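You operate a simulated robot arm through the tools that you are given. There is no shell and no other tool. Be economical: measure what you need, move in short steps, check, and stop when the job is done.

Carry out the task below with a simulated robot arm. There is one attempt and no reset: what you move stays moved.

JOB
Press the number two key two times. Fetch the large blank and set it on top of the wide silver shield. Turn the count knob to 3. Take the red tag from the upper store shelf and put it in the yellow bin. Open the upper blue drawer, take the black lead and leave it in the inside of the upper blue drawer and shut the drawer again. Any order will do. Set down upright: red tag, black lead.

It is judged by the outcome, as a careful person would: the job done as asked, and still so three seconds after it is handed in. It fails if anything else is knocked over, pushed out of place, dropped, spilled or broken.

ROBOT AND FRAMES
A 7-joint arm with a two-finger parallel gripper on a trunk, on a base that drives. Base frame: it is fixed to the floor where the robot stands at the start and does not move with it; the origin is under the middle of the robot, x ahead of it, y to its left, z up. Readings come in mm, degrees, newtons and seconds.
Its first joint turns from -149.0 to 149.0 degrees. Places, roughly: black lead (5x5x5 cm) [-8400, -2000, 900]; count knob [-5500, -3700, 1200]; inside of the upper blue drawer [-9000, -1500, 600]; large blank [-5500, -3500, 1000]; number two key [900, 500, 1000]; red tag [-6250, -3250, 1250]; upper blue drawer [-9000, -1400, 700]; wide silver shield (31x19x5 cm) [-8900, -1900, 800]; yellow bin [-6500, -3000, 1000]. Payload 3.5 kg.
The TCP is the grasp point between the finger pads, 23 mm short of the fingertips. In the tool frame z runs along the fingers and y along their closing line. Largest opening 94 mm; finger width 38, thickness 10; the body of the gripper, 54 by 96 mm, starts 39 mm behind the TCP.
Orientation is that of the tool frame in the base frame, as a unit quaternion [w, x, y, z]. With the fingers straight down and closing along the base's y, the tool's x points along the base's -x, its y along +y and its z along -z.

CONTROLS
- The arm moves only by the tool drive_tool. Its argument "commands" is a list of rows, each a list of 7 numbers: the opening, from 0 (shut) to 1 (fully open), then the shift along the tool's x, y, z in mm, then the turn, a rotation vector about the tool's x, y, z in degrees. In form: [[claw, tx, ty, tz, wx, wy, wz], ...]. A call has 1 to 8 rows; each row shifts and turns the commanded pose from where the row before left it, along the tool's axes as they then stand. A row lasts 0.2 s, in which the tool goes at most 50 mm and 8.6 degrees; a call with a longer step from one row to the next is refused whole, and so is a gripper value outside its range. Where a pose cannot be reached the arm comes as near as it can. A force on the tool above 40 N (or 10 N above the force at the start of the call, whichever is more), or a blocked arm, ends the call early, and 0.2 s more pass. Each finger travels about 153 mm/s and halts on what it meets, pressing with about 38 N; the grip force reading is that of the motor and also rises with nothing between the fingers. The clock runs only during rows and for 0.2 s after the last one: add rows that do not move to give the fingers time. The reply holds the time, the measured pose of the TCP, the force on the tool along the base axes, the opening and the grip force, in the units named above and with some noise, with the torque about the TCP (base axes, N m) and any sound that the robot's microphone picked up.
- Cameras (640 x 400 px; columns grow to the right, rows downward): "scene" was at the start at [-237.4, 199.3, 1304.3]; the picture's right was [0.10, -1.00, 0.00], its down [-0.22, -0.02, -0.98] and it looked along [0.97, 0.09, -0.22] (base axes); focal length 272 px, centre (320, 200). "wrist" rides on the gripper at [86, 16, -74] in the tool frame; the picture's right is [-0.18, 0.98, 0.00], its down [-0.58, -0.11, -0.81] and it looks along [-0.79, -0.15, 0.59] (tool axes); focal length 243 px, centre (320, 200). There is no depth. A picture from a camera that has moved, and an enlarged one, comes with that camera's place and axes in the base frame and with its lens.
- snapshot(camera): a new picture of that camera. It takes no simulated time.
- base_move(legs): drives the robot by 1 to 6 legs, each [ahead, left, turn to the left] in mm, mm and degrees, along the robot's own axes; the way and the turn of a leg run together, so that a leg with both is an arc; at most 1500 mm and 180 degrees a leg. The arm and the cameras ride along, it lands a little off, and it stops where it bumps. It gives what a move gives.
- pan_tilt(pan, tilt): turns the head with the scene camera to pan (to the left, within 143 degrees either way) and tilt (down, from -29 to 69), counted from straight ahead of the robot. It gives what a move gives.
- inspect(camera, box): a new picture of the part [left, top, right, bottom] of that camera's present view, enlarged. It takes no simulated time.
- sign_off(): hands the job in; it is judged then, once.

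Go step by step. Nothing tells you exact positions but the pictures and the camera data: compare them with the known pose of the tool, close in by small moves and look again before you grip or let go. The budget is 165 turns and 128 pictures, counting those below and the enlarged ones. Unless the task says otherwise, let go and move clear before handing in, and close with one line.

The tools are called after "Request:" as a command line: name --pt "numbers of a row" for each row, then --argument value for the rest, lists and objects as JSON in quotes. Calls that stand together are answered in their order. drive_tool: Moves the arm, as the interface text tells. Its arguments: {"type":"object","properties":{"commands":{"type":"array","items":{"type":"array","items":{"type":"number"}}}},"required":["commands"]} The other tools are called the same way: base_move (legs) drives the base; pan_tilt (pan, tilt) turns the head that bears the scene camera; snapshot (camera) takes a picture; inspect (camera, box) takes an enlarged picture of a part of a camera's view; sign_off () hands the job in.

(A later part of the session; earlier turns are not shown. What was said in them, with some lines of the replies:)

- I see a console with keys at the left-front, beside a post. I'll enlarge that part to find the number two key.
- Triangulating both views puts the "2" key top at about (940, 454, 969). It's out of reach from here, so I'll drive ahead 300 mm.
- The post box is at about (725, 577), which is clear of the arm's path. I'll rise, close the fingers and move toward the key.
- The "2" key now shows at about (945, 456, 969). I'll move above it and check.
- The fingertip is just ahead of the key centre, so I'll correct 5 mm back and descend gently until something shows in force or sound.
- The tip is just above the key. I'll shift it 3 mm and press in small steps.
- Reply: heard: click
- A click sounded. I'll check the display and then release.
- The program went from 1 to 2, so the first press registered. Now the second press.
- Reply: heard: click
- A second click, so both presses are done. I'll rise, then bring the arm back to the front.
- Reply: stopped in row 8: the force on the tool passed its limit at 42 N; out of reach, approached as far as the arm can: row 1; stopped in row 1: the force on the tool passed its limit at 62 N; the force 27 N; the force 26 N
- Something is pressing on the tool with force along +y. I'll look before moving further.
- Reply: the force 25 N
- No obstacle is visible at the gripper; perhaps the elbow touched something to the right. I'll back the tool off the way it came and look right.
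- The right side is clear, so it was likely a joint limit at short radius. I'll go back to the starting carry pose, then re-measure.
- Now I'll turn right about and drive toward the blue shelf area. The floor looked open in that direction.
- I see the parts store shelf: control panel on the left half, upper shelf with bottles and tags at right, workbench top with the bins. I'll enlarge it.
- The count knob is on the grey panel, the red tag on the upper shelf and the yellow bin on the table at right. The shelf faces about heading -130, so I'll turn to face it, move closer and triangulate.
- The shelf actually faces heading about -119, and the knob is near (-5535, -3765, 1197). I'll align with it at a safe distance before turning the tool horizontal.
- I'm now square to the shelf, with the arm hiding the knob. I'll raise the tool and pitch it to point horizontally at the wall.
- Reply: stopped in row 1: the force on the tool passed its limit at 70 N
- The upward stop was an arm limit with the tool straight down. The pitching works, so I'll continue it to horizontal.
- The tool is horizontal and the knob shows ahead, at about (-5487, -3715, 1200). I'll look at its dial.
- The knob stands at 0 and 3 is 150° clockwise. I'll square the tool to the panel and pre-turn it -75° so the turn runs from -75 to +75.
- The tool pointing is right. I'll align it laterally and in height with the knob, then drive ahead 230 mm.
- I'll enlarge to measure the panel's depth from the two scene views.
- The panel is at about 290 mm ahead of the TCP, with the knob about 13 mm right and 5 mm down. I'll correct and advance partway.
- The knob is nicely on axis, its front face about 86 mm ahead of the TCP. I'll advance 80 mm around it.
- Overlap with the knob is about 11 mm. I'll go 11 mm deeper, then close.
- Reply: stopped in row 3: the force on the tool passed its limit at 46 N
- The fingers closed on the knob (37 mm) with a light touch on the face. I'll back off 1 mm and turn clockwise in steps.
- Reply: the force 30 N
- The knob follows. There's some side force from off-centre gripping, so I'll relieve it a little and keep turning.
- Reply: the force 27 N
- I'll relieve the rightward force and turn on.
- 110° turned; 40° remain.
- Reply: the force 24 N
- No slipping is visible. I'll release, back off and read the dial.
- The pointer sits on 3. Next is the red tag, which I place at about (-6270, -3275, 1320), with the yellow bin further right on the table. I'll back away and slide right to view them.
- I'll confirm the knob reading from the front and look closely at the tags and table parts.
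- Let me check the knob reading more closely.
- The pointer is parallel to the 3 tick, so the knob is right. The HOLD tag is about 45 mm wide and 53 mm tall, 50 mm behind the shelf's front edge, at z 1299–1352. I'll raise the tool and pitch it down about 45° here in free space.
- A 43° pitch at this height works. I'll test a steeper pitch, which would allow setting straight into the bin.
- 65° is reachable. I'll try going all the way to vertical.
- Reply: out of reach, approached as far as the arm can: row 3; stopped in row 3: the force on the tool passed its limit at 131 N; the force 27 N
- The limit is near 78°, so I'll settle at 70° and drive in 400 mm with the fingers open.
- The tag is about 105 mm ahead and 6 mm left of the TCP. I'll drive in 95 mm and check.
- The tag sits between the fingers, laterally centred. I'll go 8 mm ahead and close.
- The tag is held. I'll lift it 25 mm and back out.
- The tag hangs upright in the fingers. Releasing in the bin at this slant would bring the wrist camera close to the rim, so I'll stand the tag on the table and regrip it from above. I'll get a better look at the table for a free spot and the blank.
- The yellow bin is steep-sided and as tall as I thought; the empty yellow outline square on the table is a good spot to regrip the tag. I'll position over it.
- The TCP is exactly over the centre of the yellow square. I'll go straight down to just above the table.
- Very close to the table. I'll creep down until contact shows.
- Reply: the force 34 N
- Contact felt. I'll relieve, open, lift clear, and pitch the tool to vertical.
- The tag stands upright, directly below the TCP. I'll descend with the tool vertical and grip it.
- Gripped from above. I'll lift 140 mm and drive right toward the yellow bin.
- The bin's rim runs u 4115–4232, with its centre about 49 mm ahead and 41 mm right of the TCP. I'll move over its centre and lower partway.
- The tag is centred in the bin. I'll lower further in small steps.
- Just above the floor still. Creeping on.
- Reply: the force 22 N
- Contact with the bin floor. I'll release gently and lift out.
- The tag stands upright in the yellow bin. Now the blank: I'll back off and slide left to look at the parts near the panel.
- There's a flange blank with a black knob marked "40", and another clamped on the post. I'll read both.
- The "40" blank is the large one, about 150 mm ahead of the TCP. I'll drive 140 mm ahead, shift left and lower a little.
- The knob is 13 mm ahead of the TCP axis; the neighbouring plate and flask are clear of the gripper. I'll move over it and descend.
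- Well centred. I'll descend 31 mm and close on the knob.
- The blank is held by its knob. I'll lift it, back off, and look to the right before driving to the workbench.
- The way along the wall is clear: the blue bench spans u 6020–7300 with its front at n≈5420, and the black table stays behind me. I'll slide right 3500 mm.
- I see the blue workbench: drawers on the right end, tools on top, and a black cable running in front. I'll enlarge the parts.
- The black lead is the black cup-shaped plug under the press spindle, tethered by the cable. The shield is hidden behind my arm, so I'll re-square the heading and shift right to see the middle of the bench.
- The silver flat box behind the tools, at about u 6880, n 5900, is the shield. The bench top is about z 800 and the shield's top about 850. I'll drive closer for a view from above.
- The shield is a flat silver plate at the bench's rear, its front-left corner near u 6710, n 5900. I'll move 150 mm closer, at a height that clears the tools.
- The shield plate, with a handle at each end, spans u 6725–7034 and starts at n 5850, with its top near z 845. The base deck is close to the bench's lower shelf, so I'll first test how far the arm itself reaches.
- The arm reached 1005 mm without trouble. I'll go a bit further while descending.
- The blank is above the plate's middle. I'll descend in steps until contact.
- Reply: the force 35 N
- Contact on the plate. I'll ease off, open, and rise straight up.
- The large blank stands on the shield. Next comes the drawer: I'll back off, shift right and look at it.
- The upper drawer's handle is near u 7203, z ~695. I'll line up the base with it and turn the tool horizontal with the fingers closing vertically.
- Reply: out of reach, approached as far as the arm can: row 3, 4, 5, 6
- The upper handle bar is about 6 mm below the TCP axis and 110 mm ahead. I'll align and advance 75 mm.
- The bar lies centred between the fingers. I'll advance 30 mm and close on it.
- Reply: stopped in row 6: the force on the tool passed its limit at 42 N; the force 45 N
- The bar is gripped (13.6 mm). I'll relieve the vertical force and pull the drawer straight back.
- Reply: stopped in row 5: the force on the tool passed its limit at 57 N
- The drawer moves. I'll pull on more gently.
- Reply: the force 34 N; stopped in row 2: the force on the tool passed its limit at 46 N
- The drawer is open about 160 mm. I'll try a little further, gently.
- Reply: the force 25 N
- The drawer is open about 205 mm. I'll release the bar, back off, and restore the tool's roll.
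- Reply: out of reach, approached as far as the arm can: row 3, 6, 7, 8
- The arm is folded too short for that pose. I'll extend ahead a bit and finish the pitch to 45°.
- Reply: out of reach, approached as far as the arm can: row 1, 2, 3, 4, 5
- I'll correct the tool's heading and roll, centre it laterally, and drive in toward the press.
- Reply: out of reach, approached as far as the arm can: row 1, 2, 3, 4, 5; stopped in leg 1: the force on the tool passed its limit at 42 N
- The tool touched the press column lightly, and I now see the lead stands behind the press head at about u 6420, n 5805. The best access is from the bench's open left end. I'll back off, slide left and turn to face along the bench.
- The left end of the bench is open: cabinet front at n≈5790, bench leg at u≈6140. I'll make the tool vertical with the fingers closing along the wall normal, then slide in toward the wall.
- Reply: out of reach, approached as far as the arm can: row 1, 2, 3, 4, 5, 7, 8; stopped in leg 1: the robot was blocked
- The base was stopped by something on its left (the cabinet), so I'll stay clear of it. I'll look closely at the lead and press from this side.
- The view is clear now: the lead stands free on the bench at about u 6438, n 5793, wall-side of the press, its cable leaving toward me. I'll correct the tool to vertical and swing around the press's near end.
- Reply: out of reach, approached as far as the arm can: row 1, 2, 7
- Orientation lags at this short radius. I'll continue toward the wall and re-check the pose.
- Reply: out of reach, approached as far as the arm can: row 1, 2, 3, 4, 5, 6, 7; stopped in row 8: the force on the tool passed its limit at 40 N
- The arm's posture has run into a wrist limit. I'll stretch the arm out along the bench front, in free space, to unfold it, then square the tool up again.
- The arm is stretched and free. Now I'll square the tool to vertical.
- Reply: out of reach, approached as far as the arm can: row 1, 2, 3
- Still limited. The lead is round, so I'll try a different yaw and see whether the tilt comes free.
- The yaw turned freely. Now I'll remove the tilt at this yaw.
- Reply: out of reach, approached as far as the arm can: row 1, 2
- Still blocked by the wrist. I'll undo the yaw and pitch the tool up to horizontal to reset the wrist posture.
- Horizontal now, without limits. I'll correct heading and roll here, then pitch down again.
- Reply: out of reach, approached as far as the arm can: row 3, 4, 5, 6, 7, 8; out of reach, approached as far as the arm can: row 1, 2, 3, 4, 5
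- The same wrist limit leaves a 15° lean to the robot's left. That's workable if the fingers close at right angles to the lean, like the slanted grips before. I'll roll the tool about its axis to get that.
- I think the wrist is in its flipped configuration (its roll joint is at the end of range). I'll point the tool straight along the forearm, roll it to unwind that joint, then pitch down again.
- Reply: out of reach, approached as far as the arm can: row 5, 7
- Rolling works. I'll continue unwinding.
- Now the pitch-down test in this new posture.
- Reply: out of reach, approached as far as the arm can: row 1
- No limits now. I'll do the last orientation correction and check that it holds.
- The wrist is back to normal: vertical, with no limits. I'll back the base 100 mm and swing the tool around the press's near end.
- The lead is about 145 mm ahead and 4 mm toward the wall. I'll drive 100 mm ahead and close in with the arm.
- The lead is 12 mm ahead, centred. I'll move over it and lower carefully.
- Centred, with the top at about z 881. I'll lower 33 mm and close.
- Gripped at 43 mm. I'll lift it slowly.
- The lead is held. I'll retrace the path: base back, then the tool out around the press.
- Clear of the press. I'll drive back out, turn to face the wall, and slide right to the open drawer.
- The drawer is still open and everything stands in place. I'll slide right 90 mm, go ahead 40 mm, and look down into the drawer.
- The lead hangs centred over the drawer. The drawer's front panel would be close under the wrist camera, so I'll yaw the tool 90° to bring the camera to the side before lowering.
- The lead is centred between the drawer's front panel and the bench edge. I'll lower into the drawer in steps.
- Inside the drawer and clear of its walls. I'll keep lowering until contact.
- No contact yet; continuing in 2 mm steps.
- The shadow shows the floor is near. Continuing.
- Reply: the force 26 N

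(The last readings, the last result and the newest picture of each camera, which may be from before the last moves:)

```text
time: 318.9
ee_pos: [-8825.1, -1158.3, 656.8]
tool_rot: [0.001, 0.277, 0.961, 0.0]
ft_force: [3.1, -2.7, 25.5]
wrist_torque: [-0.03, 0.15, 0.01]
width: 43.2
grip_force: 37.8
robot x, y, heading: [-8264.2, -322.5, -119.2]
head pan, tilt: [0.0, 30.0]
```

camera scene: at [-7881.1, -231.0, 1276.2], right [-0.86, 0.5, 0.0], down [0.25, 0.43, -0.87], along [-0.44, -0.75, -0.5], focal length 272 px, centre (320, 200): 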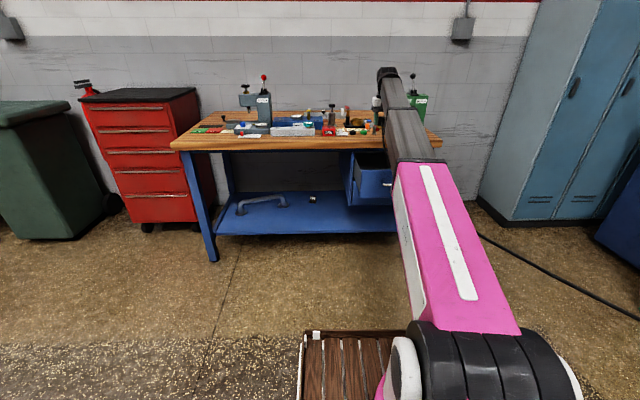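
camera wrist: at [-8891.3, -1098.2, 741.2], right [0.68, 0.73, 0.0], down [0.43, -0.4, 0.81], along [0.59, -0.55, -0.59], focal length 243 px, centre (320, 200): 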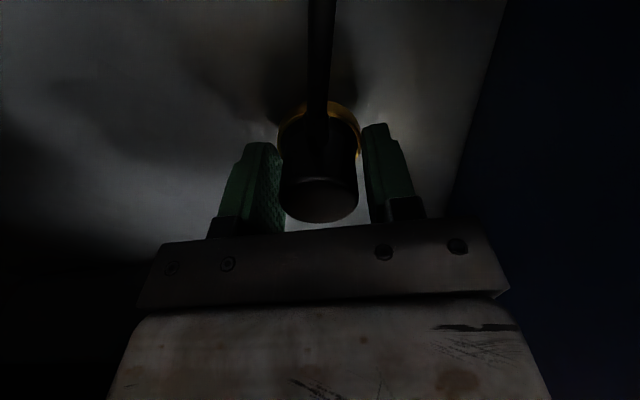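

Contact with the drawer floor. I'll ease, open moderately and rise straight out.

Request:
drive_tool --pt "0.2 0 0 -1 0 0 0" --pt "0.45 0 0 0 0 0 0" --pt "0.62 0 0 0 0 0 0" --pt "0.62 0 0 -15 0 0 0" --pt "0.62 0 0 -25 0 0 0" --pt "0.62 0 0 -40 0 0 0" --pt "0.62 0 0 -45 0 0 0" --pt "0.62 0 0 -45 0 0 0"

Request:
drive_tool --pt "0.62 0 0 -45 0 0 0" --pt "0.62 0 0 -45 0 0 0" --pt "0.62 0 0 0 0 0 0"

Request:
snapshot --camera "wrist"

```text
time: 320.7
ee_pos: [-8825.9, -1157.1, 829.3]
tool_rot: [0.0, 0.277, 0.961, 0.001]
ft_force: [-0.9, 0.6, 0.6]
wrist_torque: [0.02, 0.0, 0.0]
width: 58.1
grip_force: 0.2
robot x, y, heading: [-8262.1, -320.1, -119.1]
head pan, tilt: [0.0, 30.0]
```

```text
time: 321.5
ee_pos: [-8825.6, -1157.0, 919.6]
tool_rot: [-0.001, 0.278, 0.961, 0.001]
ft_force: [-0.3, -0.3, -0.5]
wrist_torque: [0.01, 0.01, -0.05]
width: 58.2
grip_force: 0.0
robot x, y, heading: [-8258.6, -321.4, -119.1]
head pan, tilt: [0.0, 30.0]
```

```text
5 pictures are left
camera wrist: at [-8891.6, -1096.8, 994.8], right [0.68, 0.73, 0.0], down [0.43, -0.4, 0.81], along [0.59, -0.55, -0.59], focal length 243 px, centre (320, 200)
```

wrist: 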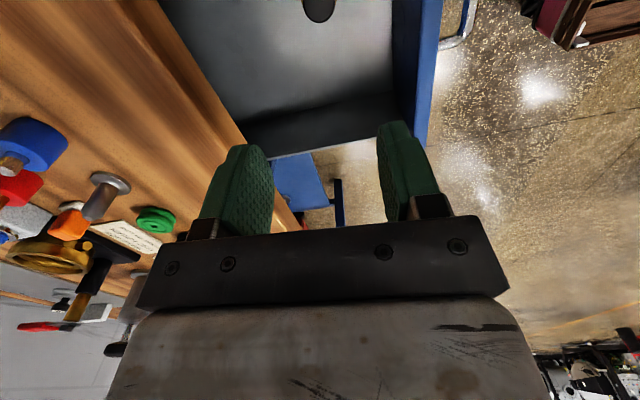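

The lead stands upright in the drawer. Now I'll restore the yaw, back off, and turn the tool horizontal to push the drawer shut.

Request:
drive_tool --pt "0.3 0 0 0 0 0 8.5" --pt "0 0 0 0 0 0 8.5" --pt "0 0 0 0 0 0 8.5" --pt "0 0 0 0 0 0 8.5" --pt "0 0 0 0 0 0 8.5" --pt "0 0 0 0 0 0 8.5" --pt "0 0 0 0 0 0 8.5" --pt "0 0 0 0 0 0 8.5"

Request:
drive_tool --pt "0 0 0 0 0 0 8.5" --pt "0 0 0 0 0 0 8.5" --pt "0 0 0 0 0 0 5" --pt "0 0 0 0 0 0 0"

Request:
base_move --legs '[[-210, 0, 0]]'

Request:
drive_tool --pt "0 0 0 0 0 -8.5 0" --pt "0 0 0 0 0 -8.5 0" --pt "0 0 0 0 0 -8.5 0" --pt "0 0 0 0 0 -8.5 0" --pt "0 0 0 0 0 -8.5 0" --pt "0 0 0 0 0 -8.5 0" --pt "0 0 0 0 0 -8.5 0" --pt "0 0 0 0 0 -8.5 0"

Request:
drive_tool --pt "0 0 0 0 0 -8.5 0" --pt "0 0 0 0 0 -8.5 0" --pt "0 0 0 0 0 0 0"

```text
time: 323.3
ee_pos: [-8826.9, -1158.6, 916.1]
tool_rot: [0.0, 0.768, 0.64, 0.0]
ft_force: [-0.3, 0.1, 0.9]
wrist_torque: [0.03, -0.04, 0.02]
width: 0.0
grip_force: 38.6
robot x, y, heading: [-8261.1, -323.2, -119.1]
head pan, tilt: [0.0, 30.0]
```

```text
time: 324.3
ee_pos: [-8825.7, -1160.2, 916.2]
tool_rot: [-0.001, 0.876, 0.482, 0.001]
ft_force: [-0.1, 0.6, -0.5]
wrist_torque: [-0.01, 0.02, -0.02]
width: 0.1
grip_force: 38.5
robot x, y, heading: [-8264.0, -323.6, -119.3]
head pan, tilt: [0.0, 30.0]
```

```text
time: 326.0
ee_pos: [-8722.9, -976.6, 915.7]
tool_rot: [-0.002, 0.875, 0.484, 0.001]
ft_force: [-0.3, 0.5, 0.0]
wrist_torque: [0.01, -0.03, 0.06]
width: 0.0
grip_force: 38.5
robot x, y, heading: [-8159.9, -136.3, -119.4]
head pan, tilt: [0.0, 30.0]
```

```text
time: 327.8
ee_pos: [-8723.4, -975.9, 915.9]
tool_rot: [0.271, 0.725, 0.402, -0.49]
ft_force: [-0.4, 0.0, 0.3]
wrist_torque: [0.0, 0.01, 0.01]
width: 0.3
grip_force: 38.1
robot x, y, heading: [-8159.9, -138.0, -119.3]
head pan, tilt: [0.0, 30.0]
```

```text
time: 328.6
ee_pos: [-8724.2, -976.2, 916.0]
tool_rot: [0.326, 0.646, 0.356, -0.591]
ft_force: [1.0, -0.8, 0.7]
wrist_torque: [0.01, -0.01, 0.02]
width: 0.1
grip_force: 38.0
robot x, y, heading: [-8159.3, -138.1, -119.3]
head pan, tilt: [0.0, 30.0]
```

The tool is nearly horizontal, in line with the handle. I'll lower it to the handle's height.

Request:
drive_tool --pt "0 42 0 0 -3 -4 0" --pt "0 42 0 0 0 0 0" --pt "0 42 0 0 0 0 0" --pt "0 42 0 0 0 0 0" --pt "0 42 0 0 0 0 0" --pt "0 0 0 0 0 0 0"

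Request:
snapshot --camera "wrist"

```text
time: 330.0
ee_pos: [-8718.0, -974.2, 720.6]
tool_rot: [0.356, 0.616, 0.361, -0.604]
ft_force: [-0.5, 0.5, -0.1]
wrist_torque: [0.03, -0.01, -0.02]
width: 0.0
grip_force: 38.5
out of reach, approached as far as the arm can: row 1
robot x, y, heading: [-8154.9, -139.7, -119.4]
head pan, tilt: [0.0, 30.0]
```

```text
4 pictures are left
camera wrist: at [-8667.8, -914.6, 634.6], right [0.86, -0.48, 0.19], down [0.29, 0.75, 0.6], along [-0.43, -0.46, 0.78], focal length 243 px, centre (320, 200)
```

wrist: 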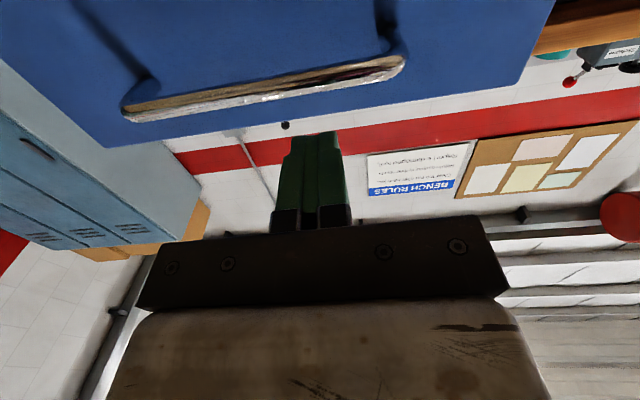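

The handle's centre is 35 mm to the right and about 9 mm lower. I'll align and push gently with the base.

Request:
drive_tool --pt "0 9 -35 0 0 0 0" --pt "0 0 0 25 0 0 0" --pt "0 0 0 0 0 0 0"

Request:
base_move --legs '[[180, 0, 0]]'

```text
time: 330.8
ee_pos: [-8760.0, -976.0, 708.5]
tool_rot: [0.355, 0.616, 0.36, -0.604]
ft_force: [-0.2, -0.2, 0.2]
wrist_torque: [0.01, 0.03, -0.02]
width: 0.1
grip_force: 38.2
robot x, y, heading: [-8162.4, -140.2, -119.3]
head pan, tilt: [0.0, 30.0]
```

```text
time: 332.3
ee_pos: [-8848.1, -1137.8, 709.3]
tool_rot: [0.355, 0.616, 0.36, -0.604]
ft_force: [-1.6, -0.9, -0.2]
wrist_torque: [0.0, -0.01, -0.04]
width: 0.0
grip_force: 38.2
robot x, y, heading: [-8248.8, -304.3, -119.4]
head pan, tilt: [0.0, 30.0]
```

The push goes easily. I'll continue with the arm in small steps until the drawer seats.

Request:
drive_tool --pt "0 0 0 10 0 0 0" --pt "0 0 0 10 0 0 0" --pt "0 0 0 10 0 0 0" --pt "0 0 0 8 0 0 0" --pt "0 0 0 8 0 0 0" --pt "0 0 0 6 0 0 0" --pt "0 0 0 5 0 0 0" --pt "0 0 0 0 0 0 0"

Request:
inspect --camera "scene" --box '[250, 80, 490, 230]'

```text
time: 333.5
ee_pos: [-8867.0, -1168.7, 708.1]
tool_rot: [0.354, 0.617, 0.361, -0.603]
ft_force: [1.0, 3.8, 2.8]
wrist_torque: [-0.07, -0.01, 0.0]
width: 0.1
grip_force: 38.0
robot x, y, heading: [-8245.0, -297.6, -119.6]
head pan, tilt: [0.0, 30.0]
stopped in row 5: the force on the tool passed its limit at 50 N (the readings are from after the stop); the commanded pose is now the measured one
```

```text
2.67 times, centred on (370, 155) of scene
camera zoom: at [-7965.5, -181.2, 1276.1], right [-0.87, 0.49, 0.0], down [0.24, 0.44, -0.87], along [-0.42, -0.76, -0.5], focal length 724 px, centre (187, 320)
```

zoom: 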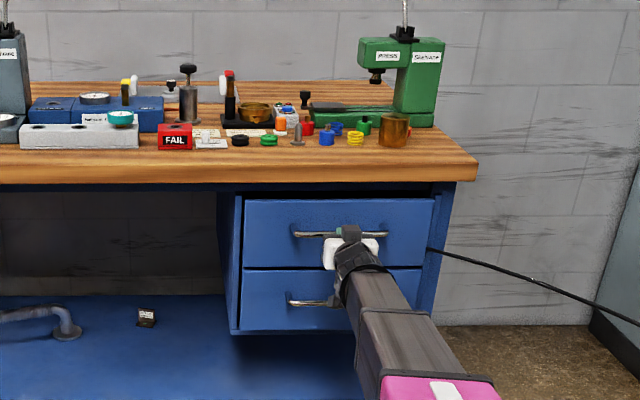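

The drawer looks nearly flush. I'll press again in small steps to make sure that it seats.

Request:
drive_tool --pt "0 0 0 3 0 0 0" --pt "0 0 0 3 0 0 0" --pt "0 0 0 3 0 0 0" --pt "0 0 0 3 0 0 0" --pt "0 0 0 3 0 0 0" --pt "0 0 0 3 0 0 0" --pt "0 0 0 0 0 0 0"

```text
time: 334.0
ee_pos: [-8866.8, -1169.7, 707.0]
tool_rot: [0.354, 0.617, 0.361, -0.603]
ft_force: [1.7, 5.1, 3.1]
wrist_torque: [-0.03, 0.02, 0.02]
width: 0.0
grip_force: 37.3
robot x, y, heading: [-8249.6, -300.8, -119.4]
head pan, tilt: [0.0, 30.0]
stopped in row 2: the force on the tool passed its limit at 45 N (the readings are from after the stop); the commanded pose is now the measured one
```

It's a firm stop, consistent with the drawer's original position. I'll back off and take a closing look at it.

Request:
drive_tool --pt "0 0 0 -30 0 0 0" --pt "0 0 0 -45 0 0 0" --pt "0 0 0 -45 0 0 0" --pt "0 0 0 0 0 0 0"

Request:
base_move --legs '[[-300, 0, 0], [0, -300, 0]]'

Request:
snapshot --camera "scene"

```text
time: 335.0
ee_pos: [-8810.3, -1063.9, 709.9]
tool_rot: [0.354, 0.617, 0.361, -0.603]
ft_force: [-0.9, -0.3, -0.5]
wrist_torque: [-0.02, 0.04, 0.01]
width: 0.1
grip_force: 37.8
robot x, y, heading: [-8249.5, -297.8, -119.3]
head pan, tilt: [0.0, 30.0]
```

```text
time: 338.8
ee_pos: [-8924.6, -640.6, 709.6]
tool_rot: [0.352, 0.618, 0.359, -0.604]
ft_force: [-0.4, -0.2, 0.5]
wrist_torque: [-0.03, 0.04, -0.02]
width: 0.0
grip_force: 38.0
robot x, y, heading: [-8356.7, 120.4, -119.9]
head pan, tilt: [0.0, 30.0]
```

```text
2 pictures are left
camera scene: at [-8072.8, 236.6, 1276.1], right [-0.87, 0.49, 0.0], down [0.25, 0.43, -0.87], along [-0.43, -0.75, -0.5], focal length 272 px, centre (320, 200)
```

scene: 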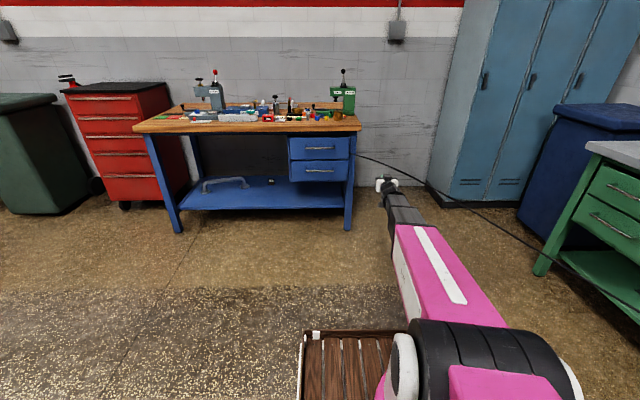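

Request:
inspect --camera "scene" --box '[260, 80, 380, 220]'

```text
2.86 times, centred on (320, 150) of scene
camera zoom: at [-8072.8, 236.6, 1276.1], right [-0.87, 0.49, 0.0], down [0.25, 0.43, -0.87], along [-0.43, -0.75, -0.5], focal length 776 px, centre (320, 343)
```

zoom: 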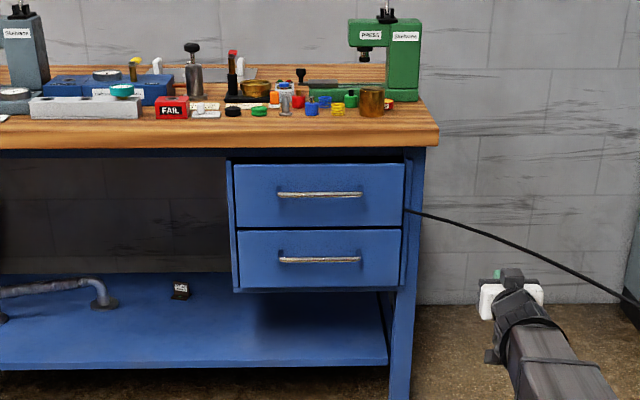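

The upper drawer's front lines up with the lower one, so it is shut, and the arm is clear of everything. Handing in.

Request:
sign_off

```text
The job is handed in.
```

All five tasks are done: key 2 pressed twice, the large blank on the wide silver shield, the count knob at 3, the red tag upright in the yellow bin, and the black lead upright in the shut upper blue drawer. On the way the tool lightly touched the left-hand press on the bench, and the base stopped against something on its left, probably the red cabinet; I saw nothing shifted or knocked over in the pictures afterwards, but didn't measure either one.
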